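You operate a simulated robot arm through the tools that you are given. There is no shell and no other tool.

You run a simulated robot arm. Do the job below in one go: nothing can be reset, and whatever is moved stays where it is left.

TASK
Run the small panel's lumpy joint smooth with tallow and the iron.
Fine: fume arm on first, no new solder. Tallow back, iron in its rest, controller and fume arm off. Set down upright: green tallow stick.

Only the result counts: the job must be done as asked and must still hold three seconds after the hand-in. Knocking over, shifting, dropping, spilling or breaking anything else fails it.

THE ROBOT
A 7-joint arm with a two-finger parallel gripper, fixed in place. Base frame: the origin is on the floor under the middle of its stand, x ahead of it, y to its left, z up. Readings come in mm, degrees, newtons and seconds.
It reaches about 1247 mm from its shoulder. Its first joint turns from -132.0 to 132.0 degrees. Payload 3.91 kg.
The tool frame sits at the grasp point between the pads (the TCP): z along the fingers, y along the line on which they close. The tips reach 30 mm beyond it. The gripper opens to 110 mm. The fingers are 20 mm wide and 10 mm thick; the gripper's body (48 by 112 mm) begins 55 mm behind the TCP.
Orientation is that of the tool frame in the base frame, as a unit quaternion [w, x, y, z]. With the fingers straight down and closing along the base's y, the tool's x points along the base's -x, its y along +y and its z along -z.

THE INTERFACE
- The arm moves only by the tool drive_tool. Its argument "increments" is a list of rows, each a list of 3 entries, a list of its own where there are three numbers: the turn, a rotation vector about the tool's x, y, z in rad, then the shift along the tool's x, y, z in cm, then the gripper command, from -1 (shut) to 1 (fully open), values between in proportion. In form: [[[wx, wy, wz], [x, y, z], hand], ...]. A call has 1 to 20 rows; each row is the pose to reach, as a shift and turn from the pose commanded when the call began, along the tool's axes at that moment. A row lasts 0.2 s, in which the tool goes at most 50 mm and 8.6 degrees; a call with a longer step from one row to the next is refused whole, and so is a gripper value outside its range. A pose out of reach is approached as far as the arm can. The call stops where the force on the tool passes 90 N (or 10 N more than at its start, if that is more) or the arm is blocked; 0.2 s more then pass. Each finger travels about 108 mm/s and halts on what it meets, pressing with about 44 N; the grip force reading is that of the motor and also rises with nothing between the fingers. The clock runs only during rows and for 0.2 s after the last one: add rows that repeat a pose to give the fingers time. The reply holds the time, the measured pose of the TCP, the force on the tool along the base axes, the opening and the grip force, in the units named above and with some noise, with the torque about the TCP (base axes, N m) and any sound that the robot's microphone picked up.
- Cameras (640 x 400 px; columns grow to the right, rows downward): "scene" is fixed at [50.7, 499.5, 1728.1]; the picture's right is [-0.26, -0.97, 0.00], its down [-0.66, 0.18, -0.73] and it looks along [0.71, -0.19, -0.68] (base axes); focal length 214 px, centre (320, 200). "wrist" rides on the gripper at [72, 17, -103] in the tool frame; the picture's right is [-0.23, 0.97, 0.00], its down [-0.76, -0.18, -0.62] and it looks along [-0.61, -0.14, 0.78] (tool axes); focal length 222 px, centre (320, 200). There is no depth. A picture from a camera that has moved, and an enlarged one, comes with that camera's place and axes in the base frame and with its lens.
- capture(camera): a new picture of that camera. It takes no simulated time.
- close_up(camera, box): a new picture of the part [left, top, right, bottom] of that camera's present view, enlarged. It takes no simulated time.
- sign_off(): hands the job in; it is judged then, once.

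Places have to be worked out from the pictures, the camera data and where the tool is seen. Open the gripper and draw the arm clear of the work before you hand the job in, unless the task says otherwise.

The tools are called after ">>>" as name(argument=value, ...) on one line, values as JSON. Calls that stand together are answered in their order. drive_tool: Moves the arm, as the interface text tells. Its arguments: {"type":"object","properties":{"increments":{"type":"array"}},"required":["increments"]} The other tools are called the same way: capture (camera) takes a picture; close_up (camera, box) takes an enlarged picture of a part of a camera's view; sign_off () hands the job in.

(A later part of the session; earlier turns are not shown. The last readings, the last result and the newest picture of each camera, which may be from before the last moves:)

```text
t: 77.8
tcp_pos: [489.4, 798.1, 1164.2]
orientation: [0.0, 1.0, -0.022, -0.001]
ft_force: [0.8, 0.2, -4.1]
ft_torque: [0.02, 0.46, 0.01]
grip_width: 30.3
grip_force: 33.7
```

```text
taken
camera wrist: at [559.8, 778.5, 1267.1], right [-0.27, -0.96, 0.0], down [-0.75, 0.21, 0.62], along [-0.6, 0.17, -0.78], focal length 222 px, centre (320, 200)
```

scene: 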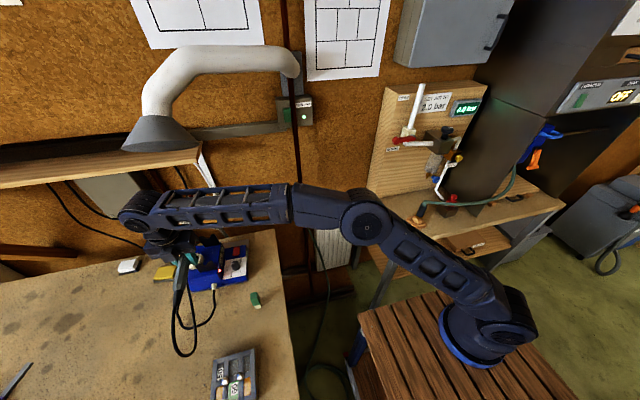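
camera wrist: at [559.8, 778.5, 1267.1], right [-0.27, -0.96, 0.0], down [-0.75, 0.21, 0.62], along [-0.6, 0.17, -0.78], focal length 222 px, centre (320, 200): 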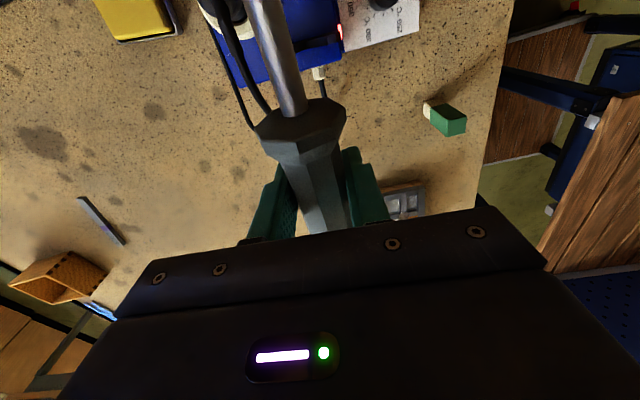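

Everything matches the lifted pose from before. I'll lower 120 mm to 15 mm above the rest and compare with the earlier picture.

>>> drive_tool(increments=[[[0, 0, 0], [0, 0, 3], -1], [[0, 0, 0], [0, 0, 6], -1], [[0, 0, 0], [0, 0, 9], -1], [[0, 0, 0], [0, 0, 11], -1], [[0, 0, 0], [0, 0, 12], -1], [[0, 0, 0], [0, 0, 12], -1]])

>>> close_up(camera="wrist", box=[200, 0, 440, 190])

>>> close_up(camera="scene", box=[140, 200, 300, 300])

```text
t: 79.2
tcp_pos: [489.2, 795.9, 1043.3]
orientation: [0.0, 1.0, -0.022, 0.0]
ft_force: [0.1, 1.1, -3.2]
ft_torque: [-0.03, 0.54, 0.0]
grip_width: 30.5
grip_force: 34.1
```

```text
2.11 times, centred on (320, 95) of wrist
camera zoom: at [560.3, 777.3, 1146.7], right [-0.27, -0.96, 0.0], down [-0.75, 0.21, 0.62], along [-0.6, 0.17, -0.78], focal length 468 px, centre (320, 421)
```

zoom: 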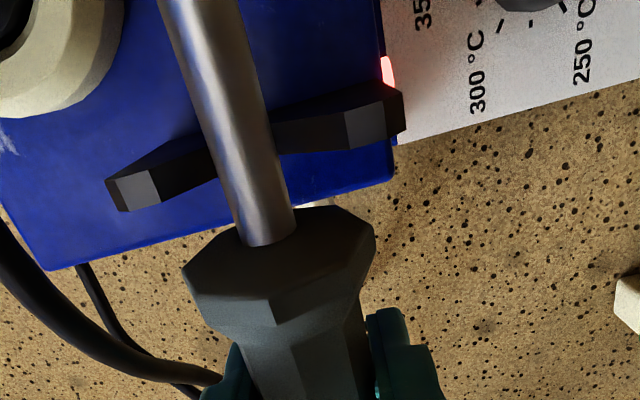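

```text
4.00 times, centred on (220, 250) of scene
camera zoom: at [50.7, 499.5, 1728.1], right [-0.26, -0.97, 0.0], down [-0.66, 0.18, -0.73], along [0.71, -0.19, -0.68], focal length 858 px, centre (720, 0)
```

zoom: 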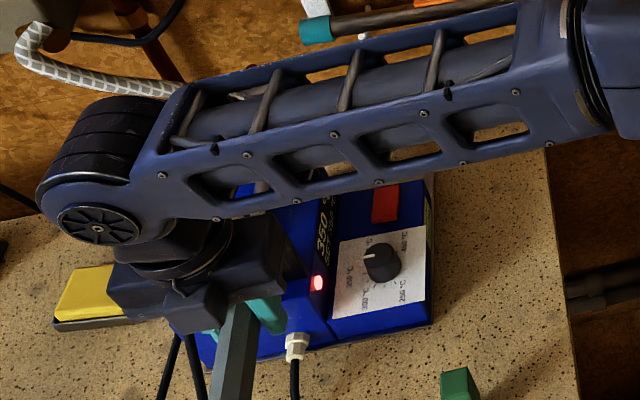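

The iron sits within about 2 mm of where it was relative to the grip. I'll lower slowly into the cradle, watching for the weight to transfer.

>>> drive_tool(increments=[[[0, 0, 0], [0, 0, 0.3], -1], [[0, 0, 0], [0, 0, 0.6], -1], [[0, 0, 0], [0, 0, 0.9], -1], [[0, 0, 0], [0, 0, 1.0], -1]])

```text
t: 80.2
tcp_pos: [490.6, 796.5, 1033.4]
orientation: [-0.001, 1.0, -0.023, -0.001]
ft_force: [0.7, 0.5, -4.7]
ft_torque: [0.02, 0.51, -0.02]
grip_width: 30.1
grip_force: 34.1
```

>>> drive_tool(increments=[[[0, 0, 0], [0, 0, 0.1], -1], [[0, 0, 0], [0, 0, 0.2], -1], [[0, 0, 0], [0, 0, 0.3], -1]])

>>> close_up(camera="wrist", box=[200, 0, 440, 190])

```text
t: 81.0
tcp_pos: [490.2, 797.0, 1031.5]
orientation: [-0.001, 1.0, -0.023, 0.0]
ft_force: [-0.4, 4.7, 1.6]
ft_torque: [-0.1, -0.6, 0.76]
grip_width: 30.1
grip_force: 33.8
```

```text
2.11 times, centred on (320, 95) of wrist
camera zoom: at [560.4, 777.2, 1135.1], right [-0.27, -0.96, 0.0], down [-0.75, 0.21, 0.62], along [-0.6, 0.17, -0.78], focal length 468 px, centre (320, 421)
```

zoom: 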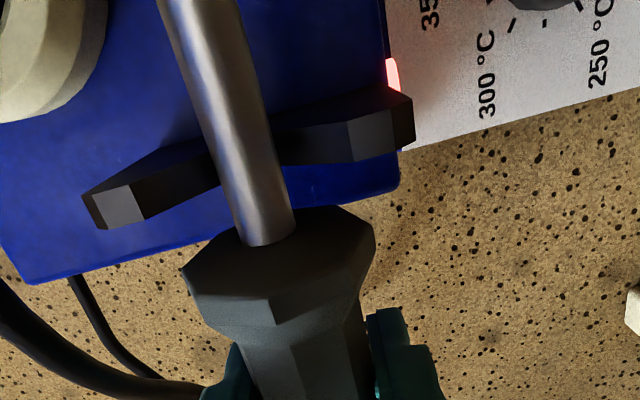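

The rear cradle touches first with a sideways push toward +y. I'll ease the iron 1.5 mm in +y and go down slightly.

>>> drive_tool(increments=[[[0, 0, 0], [0, -0.08, 0], -1], [[0, 0, 0], [0, -0.15, 0], -1], [[0, 0, 0], [0, -0.15, 0.05], -1]])

```text
t: 81.8
tcp_pos: [490.8, 796.6, 1030.0]
orientation: [0.0, 1.0, -0.024, 0.001]
ft_force: [0.5, -6.7, -1.7]
ft_torque: [0.02, 0.27, -0.19]
grip_width: 30.2
grip_force: 33.8
```

Now it pushes the other way, so the middle is right. I'll go back 0.7 mm and lower another millimetre.

>>> drive_tool(increments=[[[0, 0, 0], [0, 0.07, 0], -1], [[0, 0, 0], [0, 0.07, 0.05], -1], [[0, 0, 0], [0, 0.07, 0.1], -1]])

>>> close_up(camera="wrist", box=[200, 0, 440, 190])

```text
t: 82.6
tcp_pos: [490.1, 797.2, 1029.9]
orientation: [-0.001, 1.0, -0.021, 0.001]
ft_force: [0.3, -1.7, 2.6]
ft_torque: [-0.01, 0.04, 0.25]
grip_width: 30.5
grip_force: 33.7
```

```text
2.11 times, centred on (320, 95) of wrist
camera zoom: at [560.1, 778.4, 1133.6], right [-0.27, -0.96, 0.0], down [-0.75, 0.21, 0.62], along [-0.6, 0.17, -0.78], focal length 468 px, centre (320, 421)
```

zoom: 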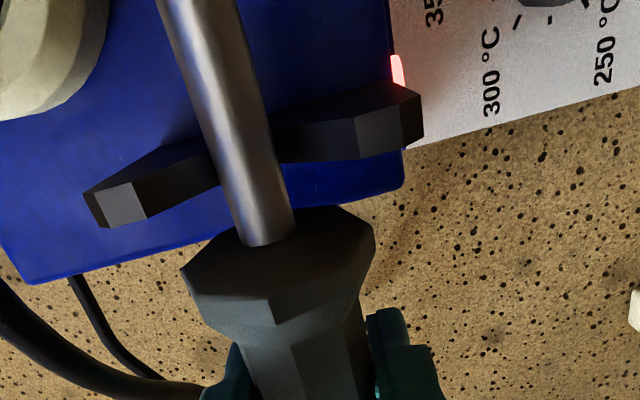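

The weight is now on both cradles with small side loads, and the view matches the original. I'll open the fingers gently.

>>> drive_tool(increments=[[[0, 0, 0], [0, 0, 0], -0.42], [[0, 0, 0], [0, 0, 0], -0.38], [[0, 0, 0], [0, 0, 0], -0.2], [[0, 0, 0], [0, 0, 0], -0.05], [[0, 0, 0], [0, 0, 0], -0.05]])

>>> close_up(camera="wrist", box=[200, 0, 440, 190])

>>> close_up(camera="scene", box=[140, 200, 300, 300])

```text
t: 83.8
tcp_pos: [489.7, 798.2, 1029.5]
orientation: [0.0, 1.0, -0.022, 0.0]
ft_force: [-0.9, -0.1, -0.5]
ft_torque: [-0.03, -0.01, 0.01]
grip_width: 52.2
grip_force: 0.0
```

```text
2.11 times, centred on (320, 95) of wrist
camera zoom: at [559.9, 778.5, 1133.0], right [-0.27, -0.96, 0.0], down [-0.75, 0.21, 0.62], along [-0.6, 0.17, -0.78], focal length 468 px, centre (320, 421)
```

zoom: 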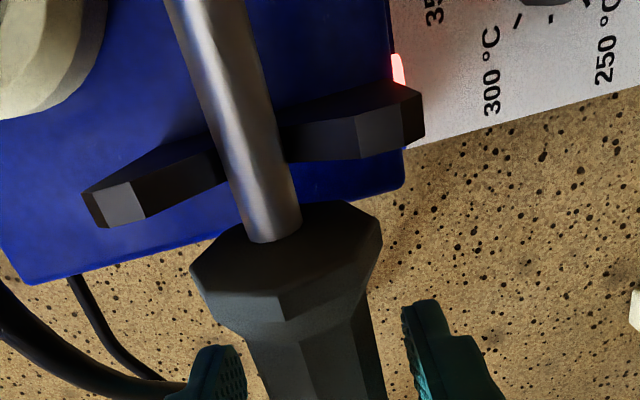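

```text
4.00 times, centred on (220, 250) of scene
camera zoom: at [50.7, 499.5, 1728.1], right [-0.26, -0.97, 0.0], down [-0.66, 0.18, -0.73], along [0.71, -0.19, -0.68], focal length 858 px, centre (720, 0)
```

zoom: 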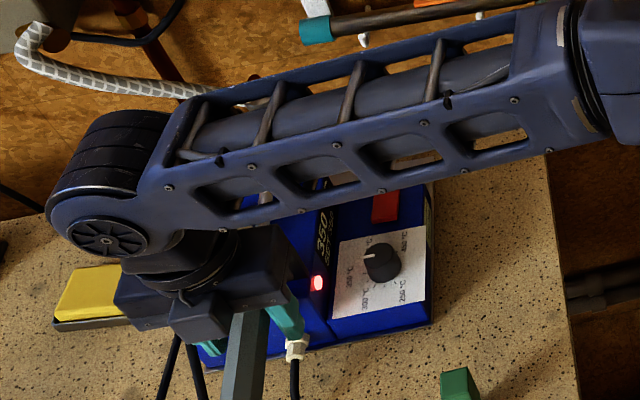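

The iron settled in its cradles. I'll raise the open gripper straight up, clear of the handle.

>>> drive_tool(increments=[[[0, 0, 0], [0, 0, -1.5], -0.05], [[0, 0, 0], [0, 0, -4.5], -0.05], [[0, 0, 0], [0, 0, -9], -0.05], [[0, 0, 0], [0, 0, -14], -0.05], [[0, 0, 0], [0, 0, -18], -0.05], [[0, 0, 0], [0, 0, -18], -0.05]])

>>> capture(camera="wrist")

>>> capture(camera="scene")

```text
t: 85.2
tcp_pos: [489.0, 796.7, 1209.3]
orientation: [0.0, 1.0, -0.022, -0.001]
ft_force: [-0.5, -0.7, -0.8]
ft_torque: [0.01, 0.03, -0.01]
grip_width: 52.1
grip_force: 0.1
```

```text
taken
camera wrist: at [559.0, 777.1, 1313.1], right [-0.27, -0.96, 0.0], down [-0.75, 0.21, 0.62], along [-0.6, 0.17, -0.78], focal length 222 px, centre (320, 200)
```

wrist: 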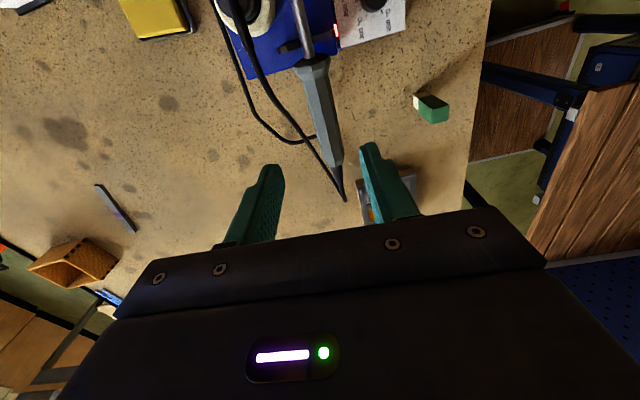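

```text
taken
```

scene: 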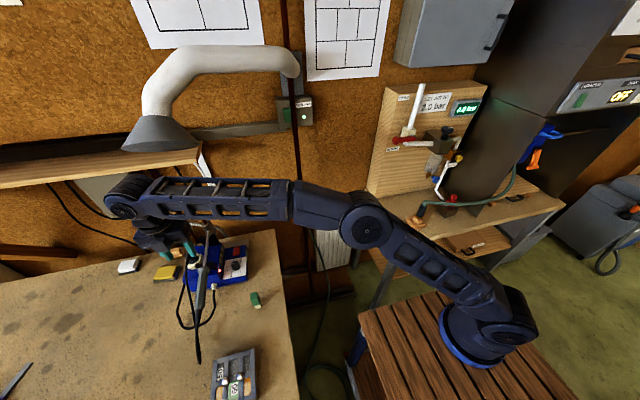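

The iron is back in its rest and the scene looks right. The controller's red rocker triangulates to about (641, 707, 954); I'll close the fingers, turn to face +y and hover above it for a closer look.

>>> drive_tool(increments=[[[0, 0, 0.138], [1.4, 0.9, 0], -0.05], [[0, 0, 0.277], [2.8, 1.8, 0], -0.05], [[0, 0, 0.416], [4.2, 2.7, 0], -0.3], [[0, 0, 0.555], [5.7, 3.6, 0], -0.6], [[0, 0, 0.694], [7.1, 4.6, 0], -1], [[0, 0, 0.833], [8.5, 5.5, 0], -1], [[0, 0, 0.972], [10, 6.4, 0.5], -1], [[0, 0, 1.11], [11.4, 7.3, 2], -1], [[0, 0, 1.25], [12.8, 8.2, 3.5], -1], [[0, 0, 1.389], [14.2, 9.1, 5], -1], [[0, 0, 1.527], [15.65, 10.03, 5.9], -1], [[0, 0, 1.527], [15.65, 10.03, 5.9], -1]])

>>> capture(camera="wrist")

>>> close_up(camera="scene", box=[180, 205, 276, 285])

```text
t: 87.8
tcp_pos: [640.4, 691.5, 1151.5]
orientation: [0.001, -0.706, 0.708, 0.001]
ft_force: [0.2, 0.3, 0.2]
ft_torque: [-0.01, -0.04, -0.01]
grip_width: 0.0
grip_force: 37.7
```

```text
taken
camera wrist: at [622.3, 619.9, 1254.9], right [-0.97, 0.23, 0.0], down [0.18, 0.76, 0.62], along [0.14, 0.61, -0.78], focal length 222 px, centre (320, 200)
```

wrist: 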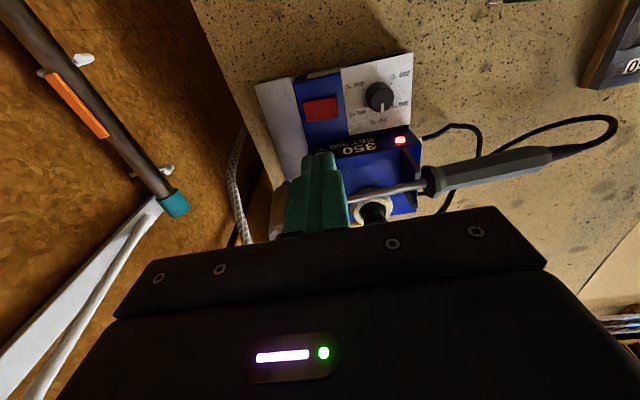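

```text
5.00 times, centred on (228, 245) of scene
camera zoom: at [50.7, 499.5, 1728.1], right [-0.26, -0.97, 0.0], down [-0.66, 0.18, -0.73], along [0.71, -0.19, -0.68], focal length 1072 px, centre (780, -25)
```

zoom: 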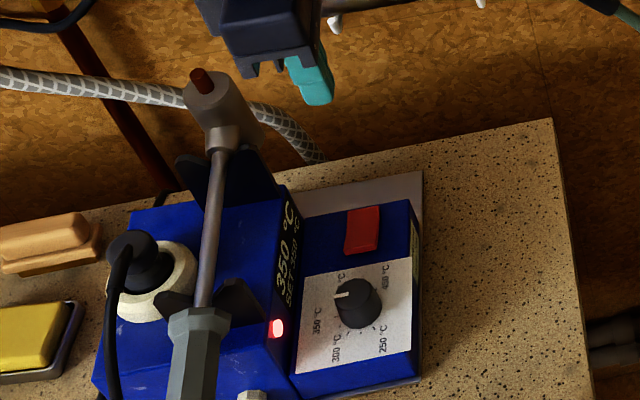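

The iron lies in its cradles as it did at the start. Now a closer look at the red rocker to see which half is pressed.

>>> close_up(camera="wrist", box=[280, 70, 376, 150])

>>> close_up(camera="scene", box=[238, 238, 270, 262])

```text
5.00 times, centred on (328, 110) of wrist
camera zoom: at [622.3, 619.9, 1254.9], right [-0.97, 0.23, 0.0], down [0.18, 0.76, 0.62], along [0.14, 0.61, -0.78], focal length 1111 px, centre (280, 650)
```

zoom: 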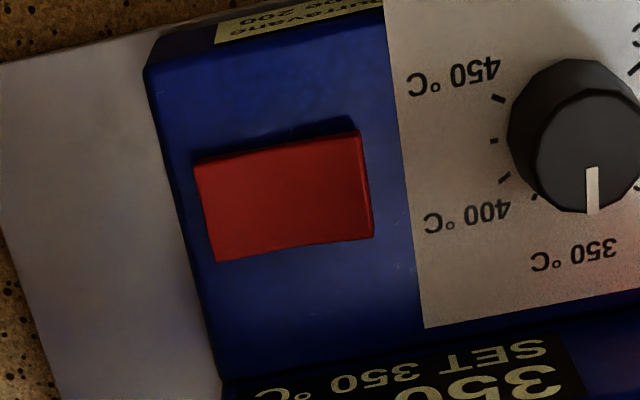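

```text
16.00 times, centred on (254, 250) of scene
camera zoom: at [50.7, 499.5, 1728.1], right [-0.26, -0.97, 0.0], down [-0.66, 0.18, -0.73], along [0.71, -0.19, -0.68], focal length 3432 px, centre (1376, -600)
```

zoom: 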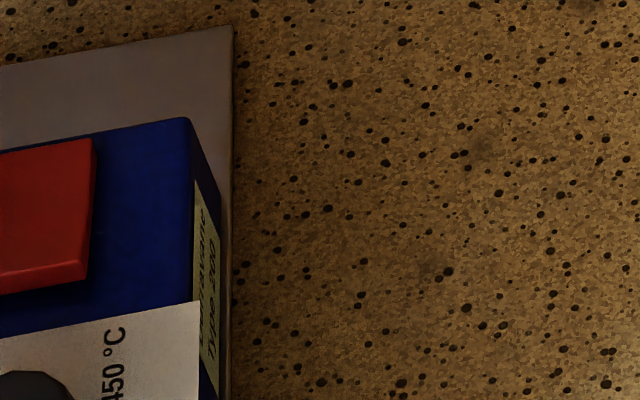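

The rocker's far (+x) end is down and its near (−x) end is raised, so pressing the near half at about (629, 709) should switch it off. I'll line up and descend to about 15 mm above it.

>>> drive_tool(increments=[[[0, 0, 0], [-1.72, 1.14, 3], -1], [[0, 0, 0], [-1.72, 1.14, 7], -1], [[0, 0, 0], [-1.72, 1.14, 11], -1], [[0, 0, 0], [-1.72, 1.14, 13.5], -1], [[0, 0, 0], [-1.72, 1.14, 14], -1], [[0, 0, 0], [-1.72, 1.14, 14], -1]])

>>> close_up(camera="scene", box=[212, 220, 276, 260])

>>> close_up(camera="wrist", box=[220, 30, 420, 180])

```text
t: 89.2
tcp_pos: [629.0, 707.3, 1008.6]
orientation: [0.0, -0.707, 0.708, 0.0]
ft_force: [-0.2, -0.8, -0.7]
ft_torque: [-0.03, -0.01, 0.01]
grip_width: 0.0
grip_force: 37.6
```

```text
10.00 times, centred on (244, 240) of scene
camera zoom: at [50.7, 499.5, 1728.1], right [-0.26, -0.97, 0.0], down [-0.66, 0.18, -0.73], along [0.71, -0.19, -0.68], focal length 2145 px, centre (1080, -200)
```

zoom: 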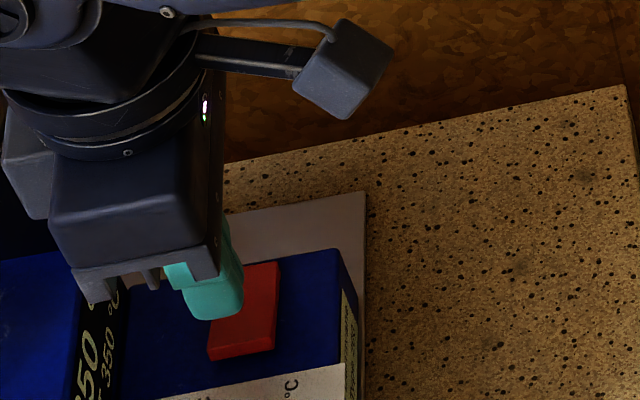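

```text
2.67 times, centred on (320, 105) of wrist
camera zoom: at [610.1, 636.6, 1112.6], right [-0.97, 0.23, 0.0], down [0.18, 0.76, 0.62], along [0.14, 0.61, -0.78], focal length 592 px, centre (320, 453)
```

zoom: 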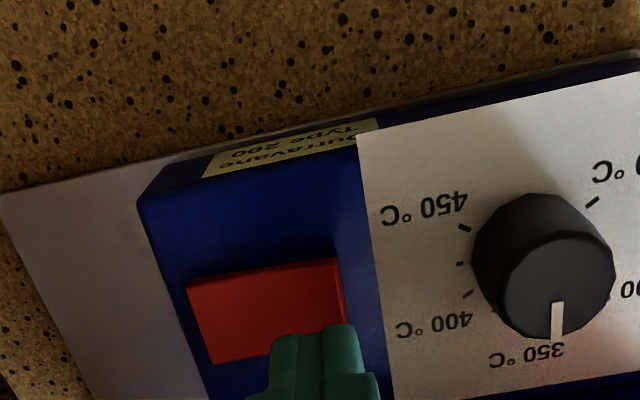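

The tip is over the near half of the rocker. I'll press down in small steps and watch the display.

>>> drive_tool(increments=[[[0, 0, 0], [0, 0, 0.5], -1], [[0, 0, 0], [0, 0, 1.0], -1], [[0, 0, 0], [0, 0, 1.4], -1], [[0, 0, 0], [0, 0, 1.6], -1]])

>>> close_up(camera="scene", box=[190, 220, 270, 280])

```text
t: 90.2
tcp_pos: [630.3, 708.9, 994.8]
orientation: [0.001, -0.707, 0.707, -0.001]
ft_force: [0.4, 0.1, 0.2]
ft_torque: [-0.02, -0.01, -0.03]
grip_width: 0.0
grip_force: 38.3
```

```text
6.67 times, centred on (230, 250) of scene
camera zoom: at [50.7, 499.5, 1728.1], right [-0.26, -0.97, 0.0], down [-0.66, 0.18, -0.73], along [0.71, -0.19, -0.68], focal length 1430 px, centre (920, -133)
```

zoom: 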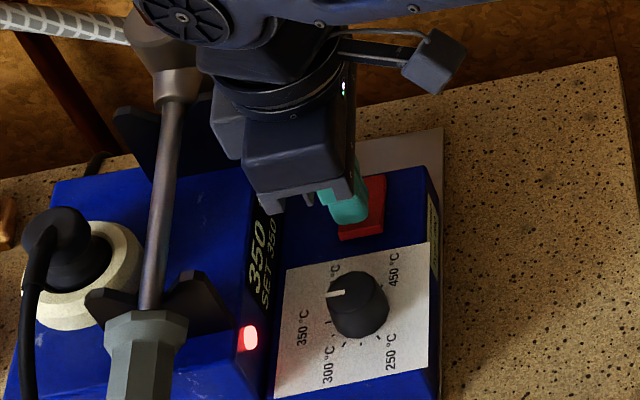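

>>> drive_tool(increments=[[[0, 0, 0], [0, 0, 0.15], -1], [[0, 0, 0], [0, 0, 0.3], -1], [[0, 0, 0], [0, 0, 0.45], -1], [[0, 0, 0], [0, 0, 0.6], -1]])

>>> close_up(camera="scene", box=[190, 220, 270, 280])

```text
t: 91.2
tcp_pos: [630.3, 708.2, 989.3]
orientation: [0.0, -0.706, 0.708, -0.001]
ft_force: [-0.1, 0.8, -0.4]
ft_torque: [-0.02, -0.01, 0.0]
grip_width: 0.0
grip_force: 37.7
```

```text
6.67 times, centred on (230, 250) of scene
camera zoom: at [50.7, 499.5, 1728.1], right [-0.26, -0.97, 0.0], down [-0.66, 0.18, -0.73], along [0.71, -0.19, -0.68], focal length 1430 px, centre (920, -133)
```

zoom: 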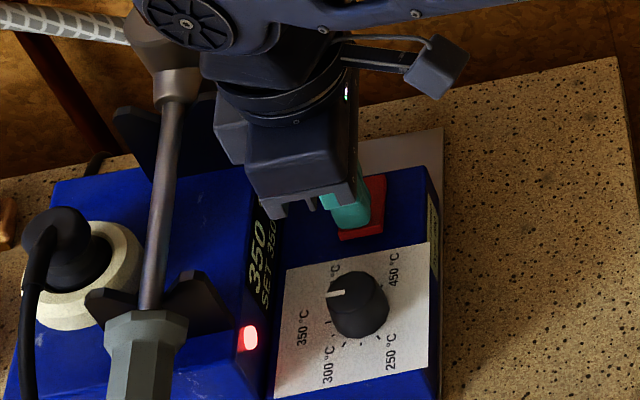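

No contact yet at tip z≈959. I'll continue in 1.5 mm steps.

>>> drive_tool(increments=[[[0, 0, 0], [0, 0, 0.15], -1], [[0, 0, 0], [0, 0, 0.3], -1], [[0, 0, 0], [0, 0, 0.45], -1]])

>>> close_up(camera="scene", box=[190, 220, 270, 280])

```text
t: 92.0
tcp_pos: [630.1, 707.5, 983.4]
orientation: [0.0, -0.706, 0.708, 0.001]
ft_force: [-1.9, -0.4, 2.1]
ft_torque: [-0.02, 0.03, 0.01]
grip_width: 0.0
grip_force: 37.8
```

```text
6.67 times, centred on (230, 250) of scene
camera zoom: at [50.7, 499.5, 1728.1], right [-0.26, -0.97, 0.0], down [-0.66, 0.18, -0.73], along [0.71, -0.19, -0.68], focal length 1430 px, centre (920, -133)
```

zoom: 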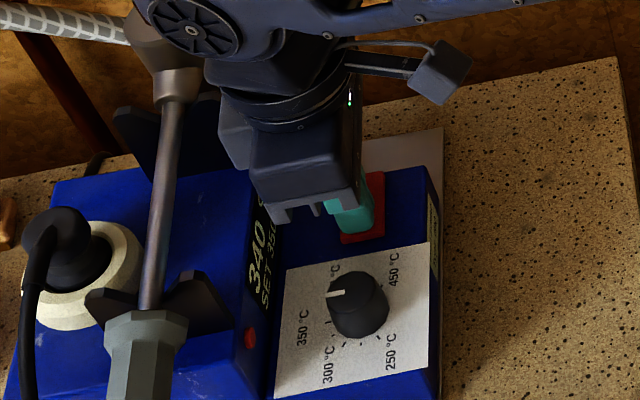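

The lamp went dark and the display reads 340 and falling: the controller is off. I'll lift straight up and confirm.

>>> drive_tool(increments=[[[0, 0, 0], [0, 0, -1], -1], [[0, 0, 0], [0, 0, -5], -1], [[0, 0, 0], [0, 0, -10], -1], [[0, 0, 0], [0, 0, -15], -1], [[0, 0, 0], [0, 0, -20], -1], [[0, 0, 0], [0, 0, -20], -1]])

>>> close_up(camera="scene", box=[190, 220, 270, 280])

>>> capture(camera="wrist")

```text
t: 93.4
tcp_pos: [629.3, 707.1, 1181.1]
orientation: [0.0, -0.707, 0.708, 0.0]
ft_force: [-0.8, 0.5, 0.6]
ft_torque: [0.0, -0.05, 0.0]
grip_width: 0.0
grip_force: 37.8
```

```text
6.67 times, centred on (230, 250) of scene
camera zoom: at [50.7, 499.5, 1728.1], right [-0.26, -0.97, 0.0], down [-0.66, 0.18, -0.73], along [0.71, -0.19, -0.68], focal length 1430 px, centre (920, -133)
```

zoom: 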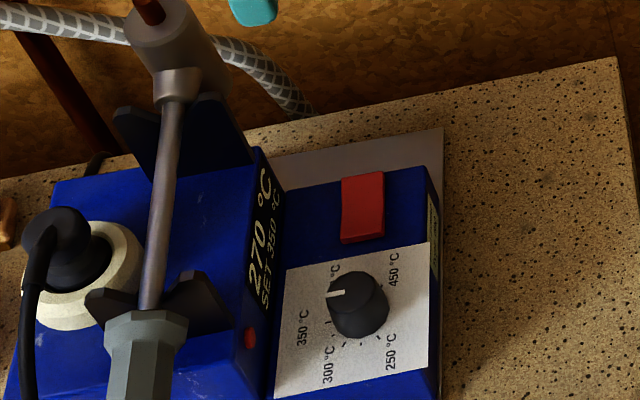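

```text
taken
camera wrist: at [611.0, 635.8, 1284.8], right [-0.97, 0.23, 0.0], down [0.18, 0.76, 0.62], along [0.14, 0.61, -0.78], focal length 222 px, centre (320, 200)
```

wrist: 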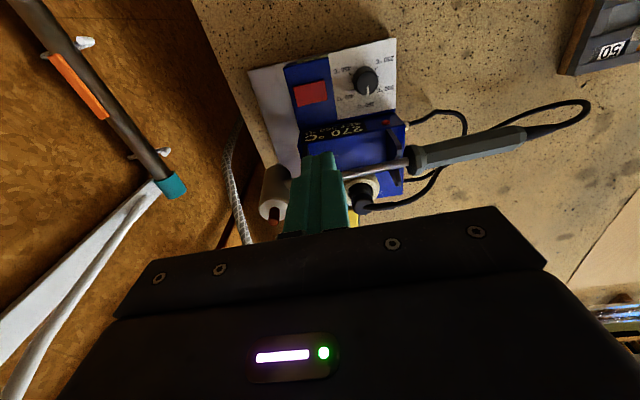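

The controller is off (lamp dark, cooling). Last item: the fume arm. I'll swing to the wall box with fingers level, coming slightly from the right so I can press the raised right half of its rocker (y≈397).

>>> drive_tool(increments=[[[0.0632, -0.0903, 0.0632], [2.37, -0.66, -1.45], -1], [[0.1265, -0.1805, 0.1265], [4.74, -1.32, -2.9], -1], [[0.1897, -0.2708, 0.1897], [7.11, -1.98, -4.35], -1], [[0.2529, -0.3611, 0.2529], [9.48, -2.64, -5.8], -1], [[0.3161, -0.4513, 0.3161], [11.85, -3.3, -7.25], -1], [[0.3794, -0.5416, 0.3794], [14.22, -3.96, -8.7], -1], [[0.4426, -0.6319, 0.4426], [16.59, -4.62, -10.1], -1], [[0.5058, -0.7221, 0.5058], [18.96, -5.28, -11.6], -1], [[0.569, -0.8124, 0.569], [21.33, -5.94, -13.0], -1], [[0.6323, -0.9027, 0.6323], [23.7, -6.6, -14.5], -1], [[0.6955, -0.9929, 0.6955], [26.07, -7.26, -15.9], -1], [[0.7587, -1.0832, 0.7587], [28.44, -7.92, -17.4], -1], [[0.822, -1.1735, 0.822], [30.81, -8.58, -18.8], -1], [[0.8852, -1.2637, 0.8852], [33.18, -9.24, -20.3], -1], [[0.9484, -1.354, 0.9484], [35.55, -9.9, -21.7], -1], [[0.9484, -1.354, 0.9484], [35.55, -9.9, -21.7], -1]])

>>> capture(camera="wrist")

>>> capture(camera="scene")

```text
t: 96.8
tcp_pos: [725.3, 349.7, 1401.3]
orientation: [0.697, -0.121, 0.696, 0.121]
ft_force: [-0.3, 0.3, 0.0]
ft_torque: [0.02, -0.02, -0.04]
grip_width: 0.0
grip_force: 37.6
```

```text
taken
camera wrist: at [621.9, 331.8, 1328.5], right [-0.33, 0.92, 0.23], down [-0.53, -0.38, 0.76], along [0.78, 0.13, 0.61], focal length 222 px, centre (320, 200)
```

wrist: 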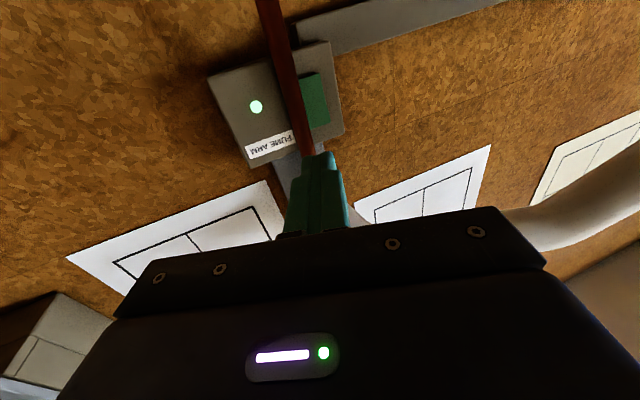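

```text
taken
```

scene: 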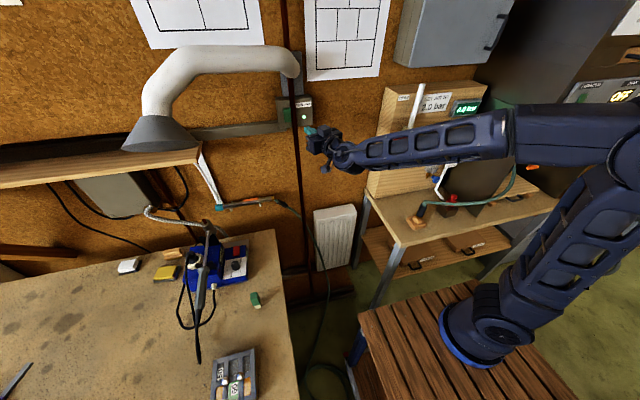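

Good pose, and everything on the bench looks in order. I'll zoom on the rocker to line up the press beside the pole.

>>> close_up(camera="wrist", box=[230, 50, 358, 150])

>>> close_up(camera="scene", box=[262, 85, 326, 125])

```text
4.00 times, centred on (294, 100) of wrist
camera zoom: at [621.9, 331.8, 1328.5], right [-0.33, 0.92, 0.23], down [-0.53, -0.38, 0.76], along [0.78, 0.13, 0.61], focal length 888 px, centre (424, 600)
```

zoom: 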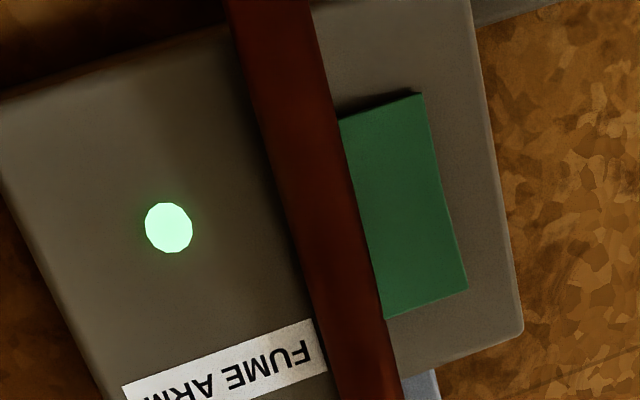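

```text
10.00 times, centred on (294, 105) of scene
camera zoom: at [50.7, 499.5, 1728.1], right [-0.26, -0.97, 0.0], down [-0.66, 0.18, -0.73], along [0.71, -0.19, -0.68], focal length 2145 px, centre (580, 1150)
```

zoom: 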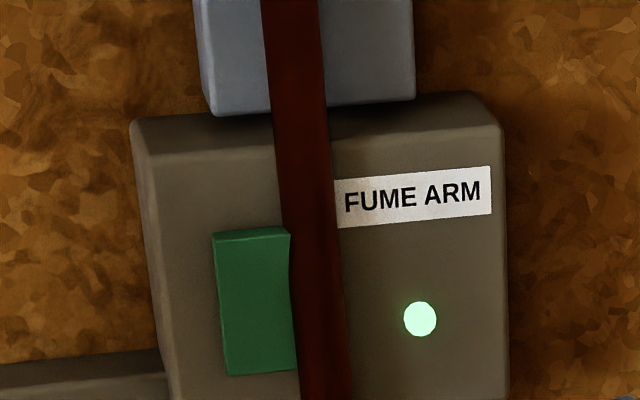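

The rocker's right half stands proud (near y 391–405), and my line brings the tip's right corner to about y≈396. I'll advance to about 15 mm short of it.

>>> drive_tool(increments=[[[0, 0, 0], [0.2, 0.13, 4], -1], [[0, 0, 0], [0.2, 0.13, 8], -1], [[0, 0, 0], [0.2, 0.13, 10.5], -1], [[0, 0, 0], [0.2, 0.13, 11.8], -1], [[0, 0, 0], [0.2, 0.13, 11.8], -1]])

>>> close_up(camera="wrist", box=[256, 70, 384, 170])

>>> close_up(camera="scene", box=[262, 85, 326, 125])

```text
t: 98.0
tcp_pos: [836.5, 393.3, 1397.3]
orientation: [0.697, -0.121, 0.697, 0.121]
ft_force: [-0.1, 0.3, -0.3]
ft_torque: [-0.01, -0.01, -0.01]
grip_width: 0.2
grip_force: 37.8
```

```text
4.00 times, centred on (320, 120) of wrist
camera zoom: at [732.9, 374.5, 1325.2], right [-0.33, 0.92, 0.23], down [-0.53, -0.38, 0.76], along [0.78, 0.13, 0.61], focal length 888 px, centre (320, 520)
```

zoom: 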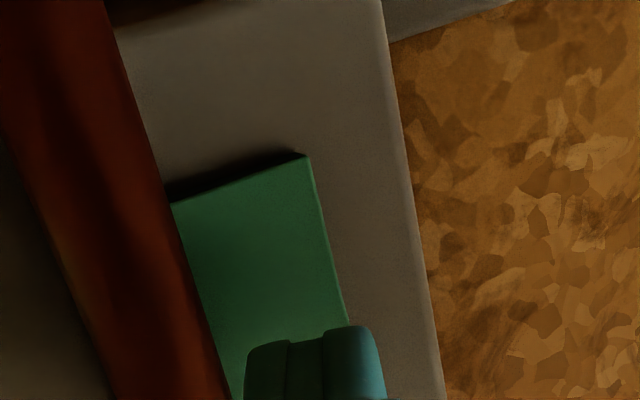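

```text
10.00 times, centred on (294, 105) of scene
camera zoom: at [50.7, 499.5, 1728.1], right [-0.26, -0.97, 0.0], down [-0.66, 0.18, -0.73], along [0.71, -0.19, -0.68], focal length 2145 px, centre (580, 1150)
```

zoom: 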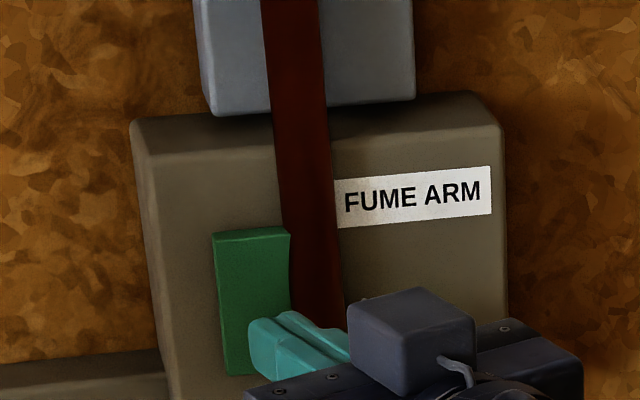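

The fingertip is lined up with the rocker's right half with a few mm clearance to the pole. I'll press forward in small steps.

>>> drive_tool(increments=[[[0, 0, 0], [0, 0, 0.3], -1], [[0, 0, 0], [0, 0, 0.6], -1], [[0, 0, 0], [0, 0, 0.8], -1], [[0, 0, 0], [0, 0, 1.0], -1]])

>>> close_up(camera="wrist", box=[256, 70, 384, 170])

>>> close_up(camera="scene", box=[262, 85, 326, 125])

```text
t: 99.0
tcp_pos: [847.8, 396.4, 1399.4]
orientation: [0.696, -0.122, 0.697, 0.122]
ft_force: [0.0, 0.2, 0.6]
ft_torque: [-0.01, -0.01, -0.01]
grip_width: 0.2
grip_force: 37.3
```

```text
4.00 times, centred on (320, 120) of wrist
camera zoom: at [744.3, 378.8, 1326.6], right [-0.33, 0.92, 0.23], down [-0.53, -0.38, 0.76], along [0.78, 0.13, 0.61], focal length 888 px, centre (320, 520)
```

zoom: 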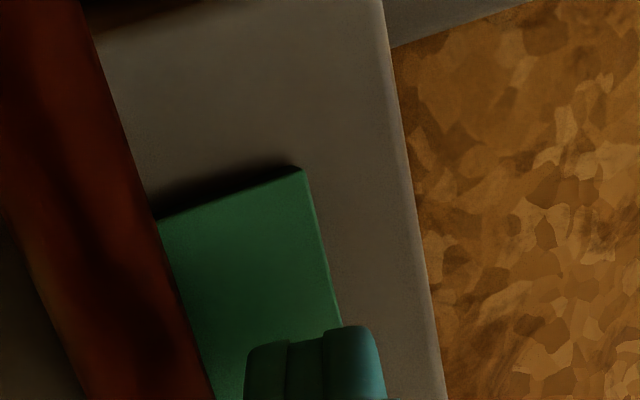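

```text
10.00 times, centred on (294, 105) of scene
camera zoom: at [50.7, 499.5, 1728.1], right [-0.26, -0.97, 0.0], down [-0.66, 0.18, -0.73], along [0.71, -0.19, -0.68], focal length 2145 px, centre (580, 1150)
```

zoom: 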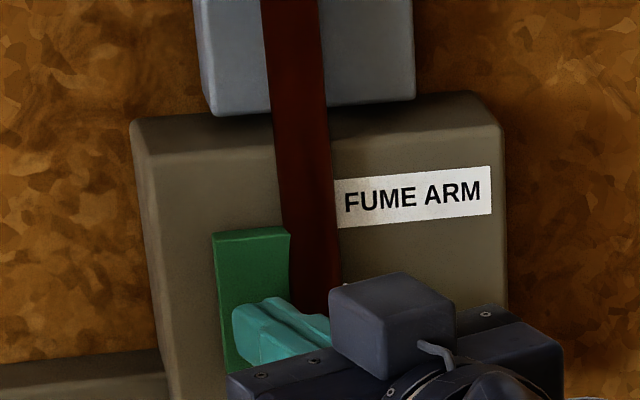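

I'll trim 2 mm to the right (toward the raised edge, still clear of the pole) and continue pressing.

>>> drive_tool(increments=[[[0, 0, 0], [0, -0.2, 0.1], -1], [[0, 0, 0], [0, -0.2, 0.3], -1], [[0, 0, 0], [0, -0.2, 0.5], -1]])

>>> close_up(camera="scene", box=[262, 75, 326, 125])

>>> close_up(camera="wrist", box=[216, 50, 384, 170])

```text
t: 99.8
tcp_pos: [854.0, 397.0, 1400.4]
orientation: [0.696, -0.122, 0.696, 0.122]
ft_force: [-0.4, 0.3, -0.9]
ft_torque: [0.03, 0.03, -0.01]
grip_width: 0.4
grip_force: 37.6
```

```text
8.00 times, centred on (294, 100) of scene
camera zoom: at [50.7, 499.5, 1728.1], right [-0.26, -0.97, 0.0], down [-0.66, 0.18, -0.73], along [0.71, -0.19, -0.68], focal length 1716 px, centre (528, 1000)
```

zoom: 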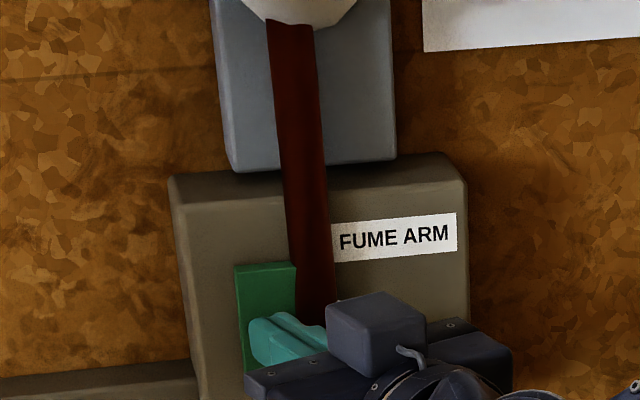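

```text
3.33 times, centred on (300, 110) of wrist
camera zoom: at [749.4, 378.4, 1327.3], right [-0.33, 0.92, 0.23], down [-0.53, -0.38, 0.76], along [0.78, 0.13, 0.61], focal length 740 px, centre (387, 500)
```

zoom: 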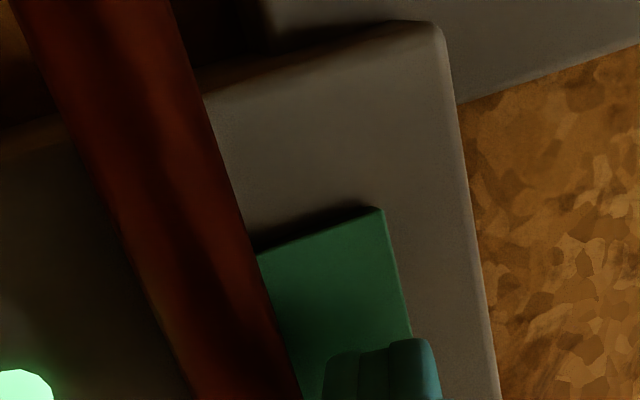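

No contact yet; the lamp (lower left in the wrist crop) is still lit. I'll press on in 2 mm steps.

>>> drive_tool(increments=[[[0, 0, 0], [0, 0, 0.2], -1], [[0, 0, 0], [0, 0, 0.4], -1]])

>>> close_up(camera="wrist", box=[206, 50, 384, 170])

```text
t: 100.4
tcp_pos: [856.8, 398.4, 1398.9]
orientation: [0.697, -0.122, 0.696, 0.123]
ft_force: [-0.4, 0.5, -0.4]
ft_torque: [-0.02, -0.03, 0.03]
grip_width: 0.0
grip_force: 37.9
```

```text
3.33 times, centred on (295, 110) of wrist
camera zoom: at [753.4, 380.0, 1326.8], right [-0.33, 0.92, 0.23], down [-0.53, -0.38, 0.76], along [0.78, 0.13, 0.61], focal length 740 px, centre (403, 500)
```

zoom: 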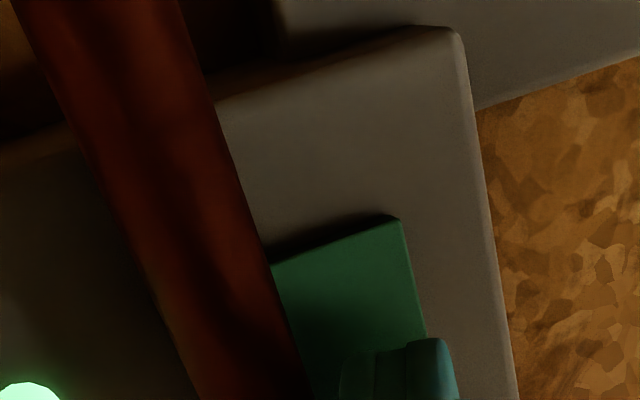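

The pad face should be about 1–2 mm further. I'll continue.

>>> drive_tool(increments=[[[0, 0, 0], [0, 0, 0.2], -1], [[0, 0, 0], [0, 0, 0.35], -1]])

>>> close_up(camera="wrist", box=[206, 50, 384, 170])

```text
t: 101.0
tcp_pos: [860.0, 400.0, 1400.2]
orientation: [0.697, -0.121, 0.696, 0.122]
ft_force: [-25.2, -9.2, -0.8]
ft_torque: [0.02, 0.06, -0.27]
grip_width: 0.2
grip_force: 38.3
```

```text
3.33 times, centred on (295, 110) of wrist
camera zoom: at [755.0, 381.2, 1327.1], right [-0.33, 0.92, 0.23], down [-0.53, -0.38, 0.76], along [0.78, 0.13, 0.61], focal length 740 px, centre (403, 500)
```

zoom: 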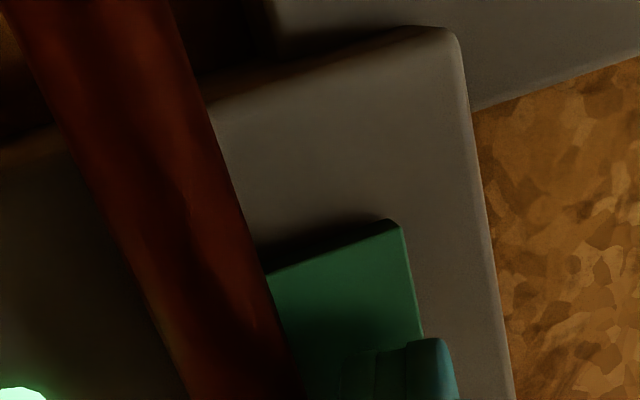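

25 N of push on the right half didn't toggle it. Comparing the rocker's corners before and after switching on, it actually tilts about a horizontal axis: the top edge now stands out, so I must press its upper half. I'll back off 20 mm and raise 18 mm.

>>> drive_tool(increments=[[[0, 0, 0], [0, 0, -1], -1], [[0, 0, 0], [0, 0, -2.2], -1], [[0, 0, 0], [-0.9, 0.3, -2.2], -1], [[0, 0, 0], [-1.8, 0.3, -2.2], -1], [[0, 0, 0], [-1.8, 0.3, -2.2], -1]])

>>> close_up(camera="scene", box=[262, 75, 326, 125])

>>> close_up(camera="wrist", box=[206, 50, 384, 170])

```text
t: 102.2
tcp_pos: [839.3, 393.8, 1416.3]
orientation: [0.697, -0.122, 0.696, 0.122]
ft_force: [0.9, 0.2, 0.8]
ft_torque: [-0.01, 0.03, -0.02]
grip_width: 0.1
grip_force: 37.8
```

```text
8.00 times, centred on (294, 100) of scene
camera zoom: at [50.7, 499.5, 1728.1], right [-0.26, -0.97, 0.0], down [-0.66, 0.18, -0.73], along [0.71, -0.19, -0.68], focal length 1716 px, centre (528, 1000)
```

zoom: 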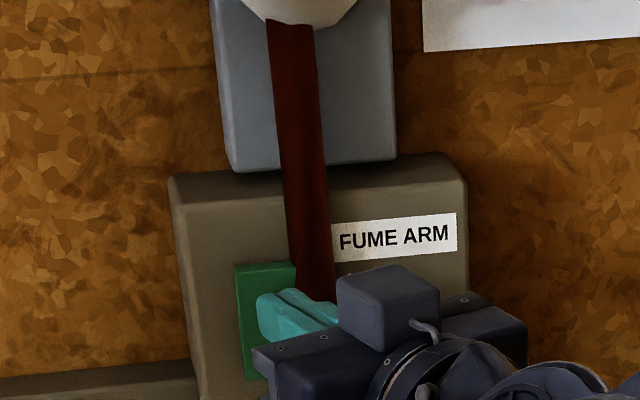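

```text
3.33 times, centred on (295, 110) of wrist
camera zoom: at [735.3, 375.1, 1343.4], right [-0.33, 0.92, 0.23], down [-0.53, -0.38, 0.76], along [0.78, 0.13, 0.61], focal length 740 px, centre (403, 500)
```

zoom: 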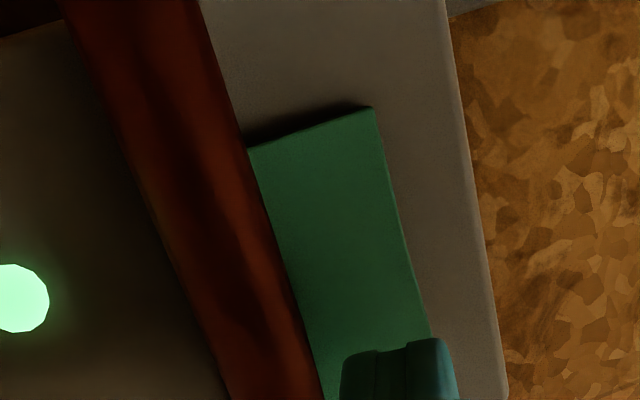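

The tip is now level with the rocker's upper part. I'll press forward again.

>>> drive_tool(increments=[[[0, 0, 0], [0, 0, 0.5], -1], [[0, 0, 0], [0, 0, 1.0], -1], [[0, 0, 0], [0, 0, 1.3], -1], [[0, 0, 0], [0, 0, 1.5], -1]])

>>> close_up(camera="wrist", box=[206, 50, 384, 170])

```text
t: 103.2
tcp_pos: [852.5, 398.6, 1416.3]
orientation: [0.697, -0.122, 0.696, 0.123]
ft_force: [-0.7, 0.1, 0.0]
ft_torque: [0.01, -0.01, 0.03]
grip_width: 0.0
grip_force: 37.6
```

```text
3.33 times, centred on (295, 110) of wrist
camera zoom: at [748.3, 380.2, 1344.0], right [-0.33, 0.92, 0.23], down [-0.53, -0.38, 0.76], along [0.78, 0.13, 0.61], focal length 740 px, centre (403, 500)
```

zoom: 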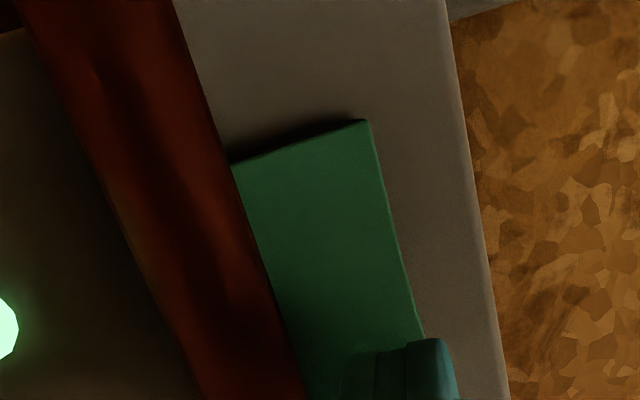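

>>> drive_tool(increments=[[[0, 0, 0], [0, 0, 0.2], -1], [[0, 0, 0], [0, 0, 0.4], -1]])

>>> close_up(camera="wrist", box=[190, 50, 384, 170])

```text
t: 103.8
tcp_pos: [855.3, 401.0, 1415.7]
orientation: [0.697, -0.121, 0.697, 0.121]
ft_force: [-0.1, 0.0, -0.1]
ft_torque: [0.0, 0.0, -0.01]
grip_width: 0.2
grip_force: 37.8
```

```text
3.30 times, centred on (287, 110) of wrist
camera zoom: at [751.3, 382.3, 1343.4], right [-0.33, 0.92, 0.23], down [-0.53, -0.38, 0.76], along [0.78, 0.13, 0.61], focal length 733 px, centre (429, 497)
```

zoom: 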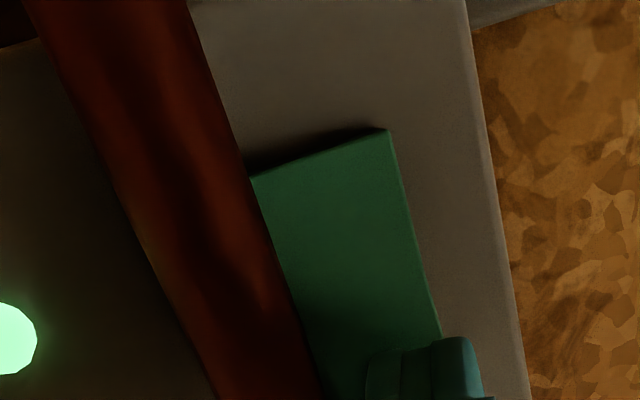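

Still no contact; continuing in small steps.

>>> drive_tool(increments=[[[0, 0, 0], [0, 0, 0.15], -1], [[0, 0, 0], [0, 0, 0.3], -1]])

>>> close_up(camera="wrist", box=[190, 50, 384, 170])

>>> close_up(camera="scene", box=[262, 75, 326, 125])

```text
t: 104.4
tcp_pos: [857.6, 400.5, 1416.7]
orientation: [0.697, -0.122, 0.696, 0.122]
ft_force: [-0.9, -0.1, 0.8]
ft_torque: [0.0, -0.02, 0.0]
grip_width: 0.0
grip_force: 38.2
```

```text
3.30 times, centred on (287, 110) of wrist
camera zoom: at [754.0, 382.7, 1344.7], right [-0.33, 0.92, 0.23], down [-0.53, -0.38, 0.76], along [0.78, 0.13, 0.61], focal length 733 px, centre (429, 497)
```

zoom: 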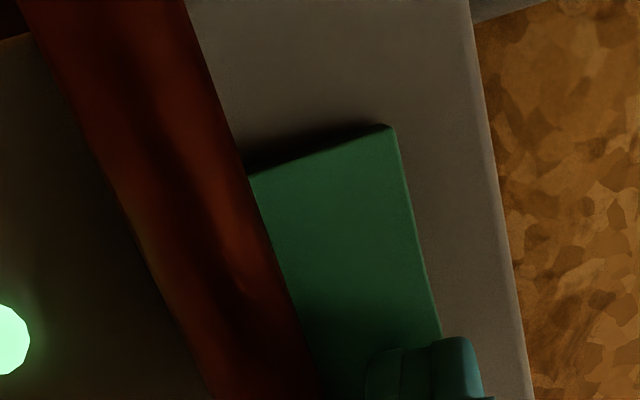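

```text
8.00 times, centred on (294, 100) of scene
camera zoom: at [50.7, 499.5, 1728.1], right [-0.26, -0.97, 0.0], down [-0.66, 0.18, -0.73], along [0.71, -0.19, -0.68], focal length 1716 px, centre (528, 1000)
```

zoom: 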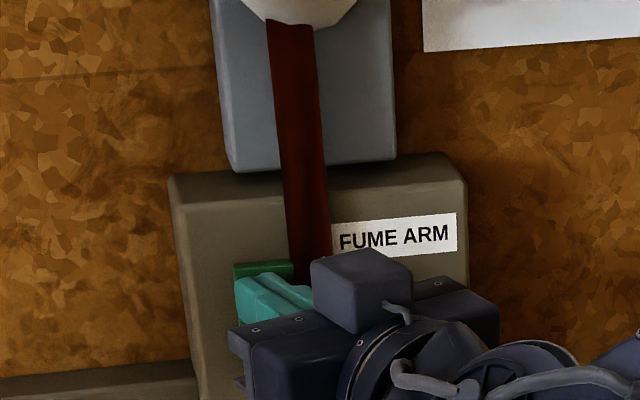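

The tip is nearly on the pad's upper part. A little further.

>>> drive_tool(increments=[[[0, 0, 0], [0, 0, 0.15], -1], [[0, 0, 0], [0, 0, 0.3], -1]])

>>> close_up(camera="wrist", box=[190, 50, 384, 170])

```text
t: 105.0
tcp_pos: [860.8, 402.4, 1418.2]
orientation: [0.697, -0.122, 0.696, 0.122]
ft_force: [-16.0, -8.8, -3.1]
ft_torque: [-0.07, 0.24, -0.22]
grip_width: 0.1
grip_force: 37.7
```

```text
3.30 times, centred on (287, 110) of wrist
camera zoom: at [756.1, 383.3, 1345.0], right [-0.33, 0.92, 0.23], down [-0.53, -0.38, 0.76], along [0.78, 0.13, 0.61], focal length 733 px, centre (429, 497)
```

zoom: 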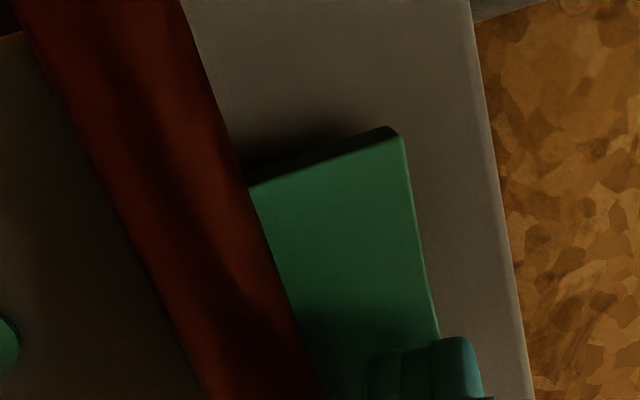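

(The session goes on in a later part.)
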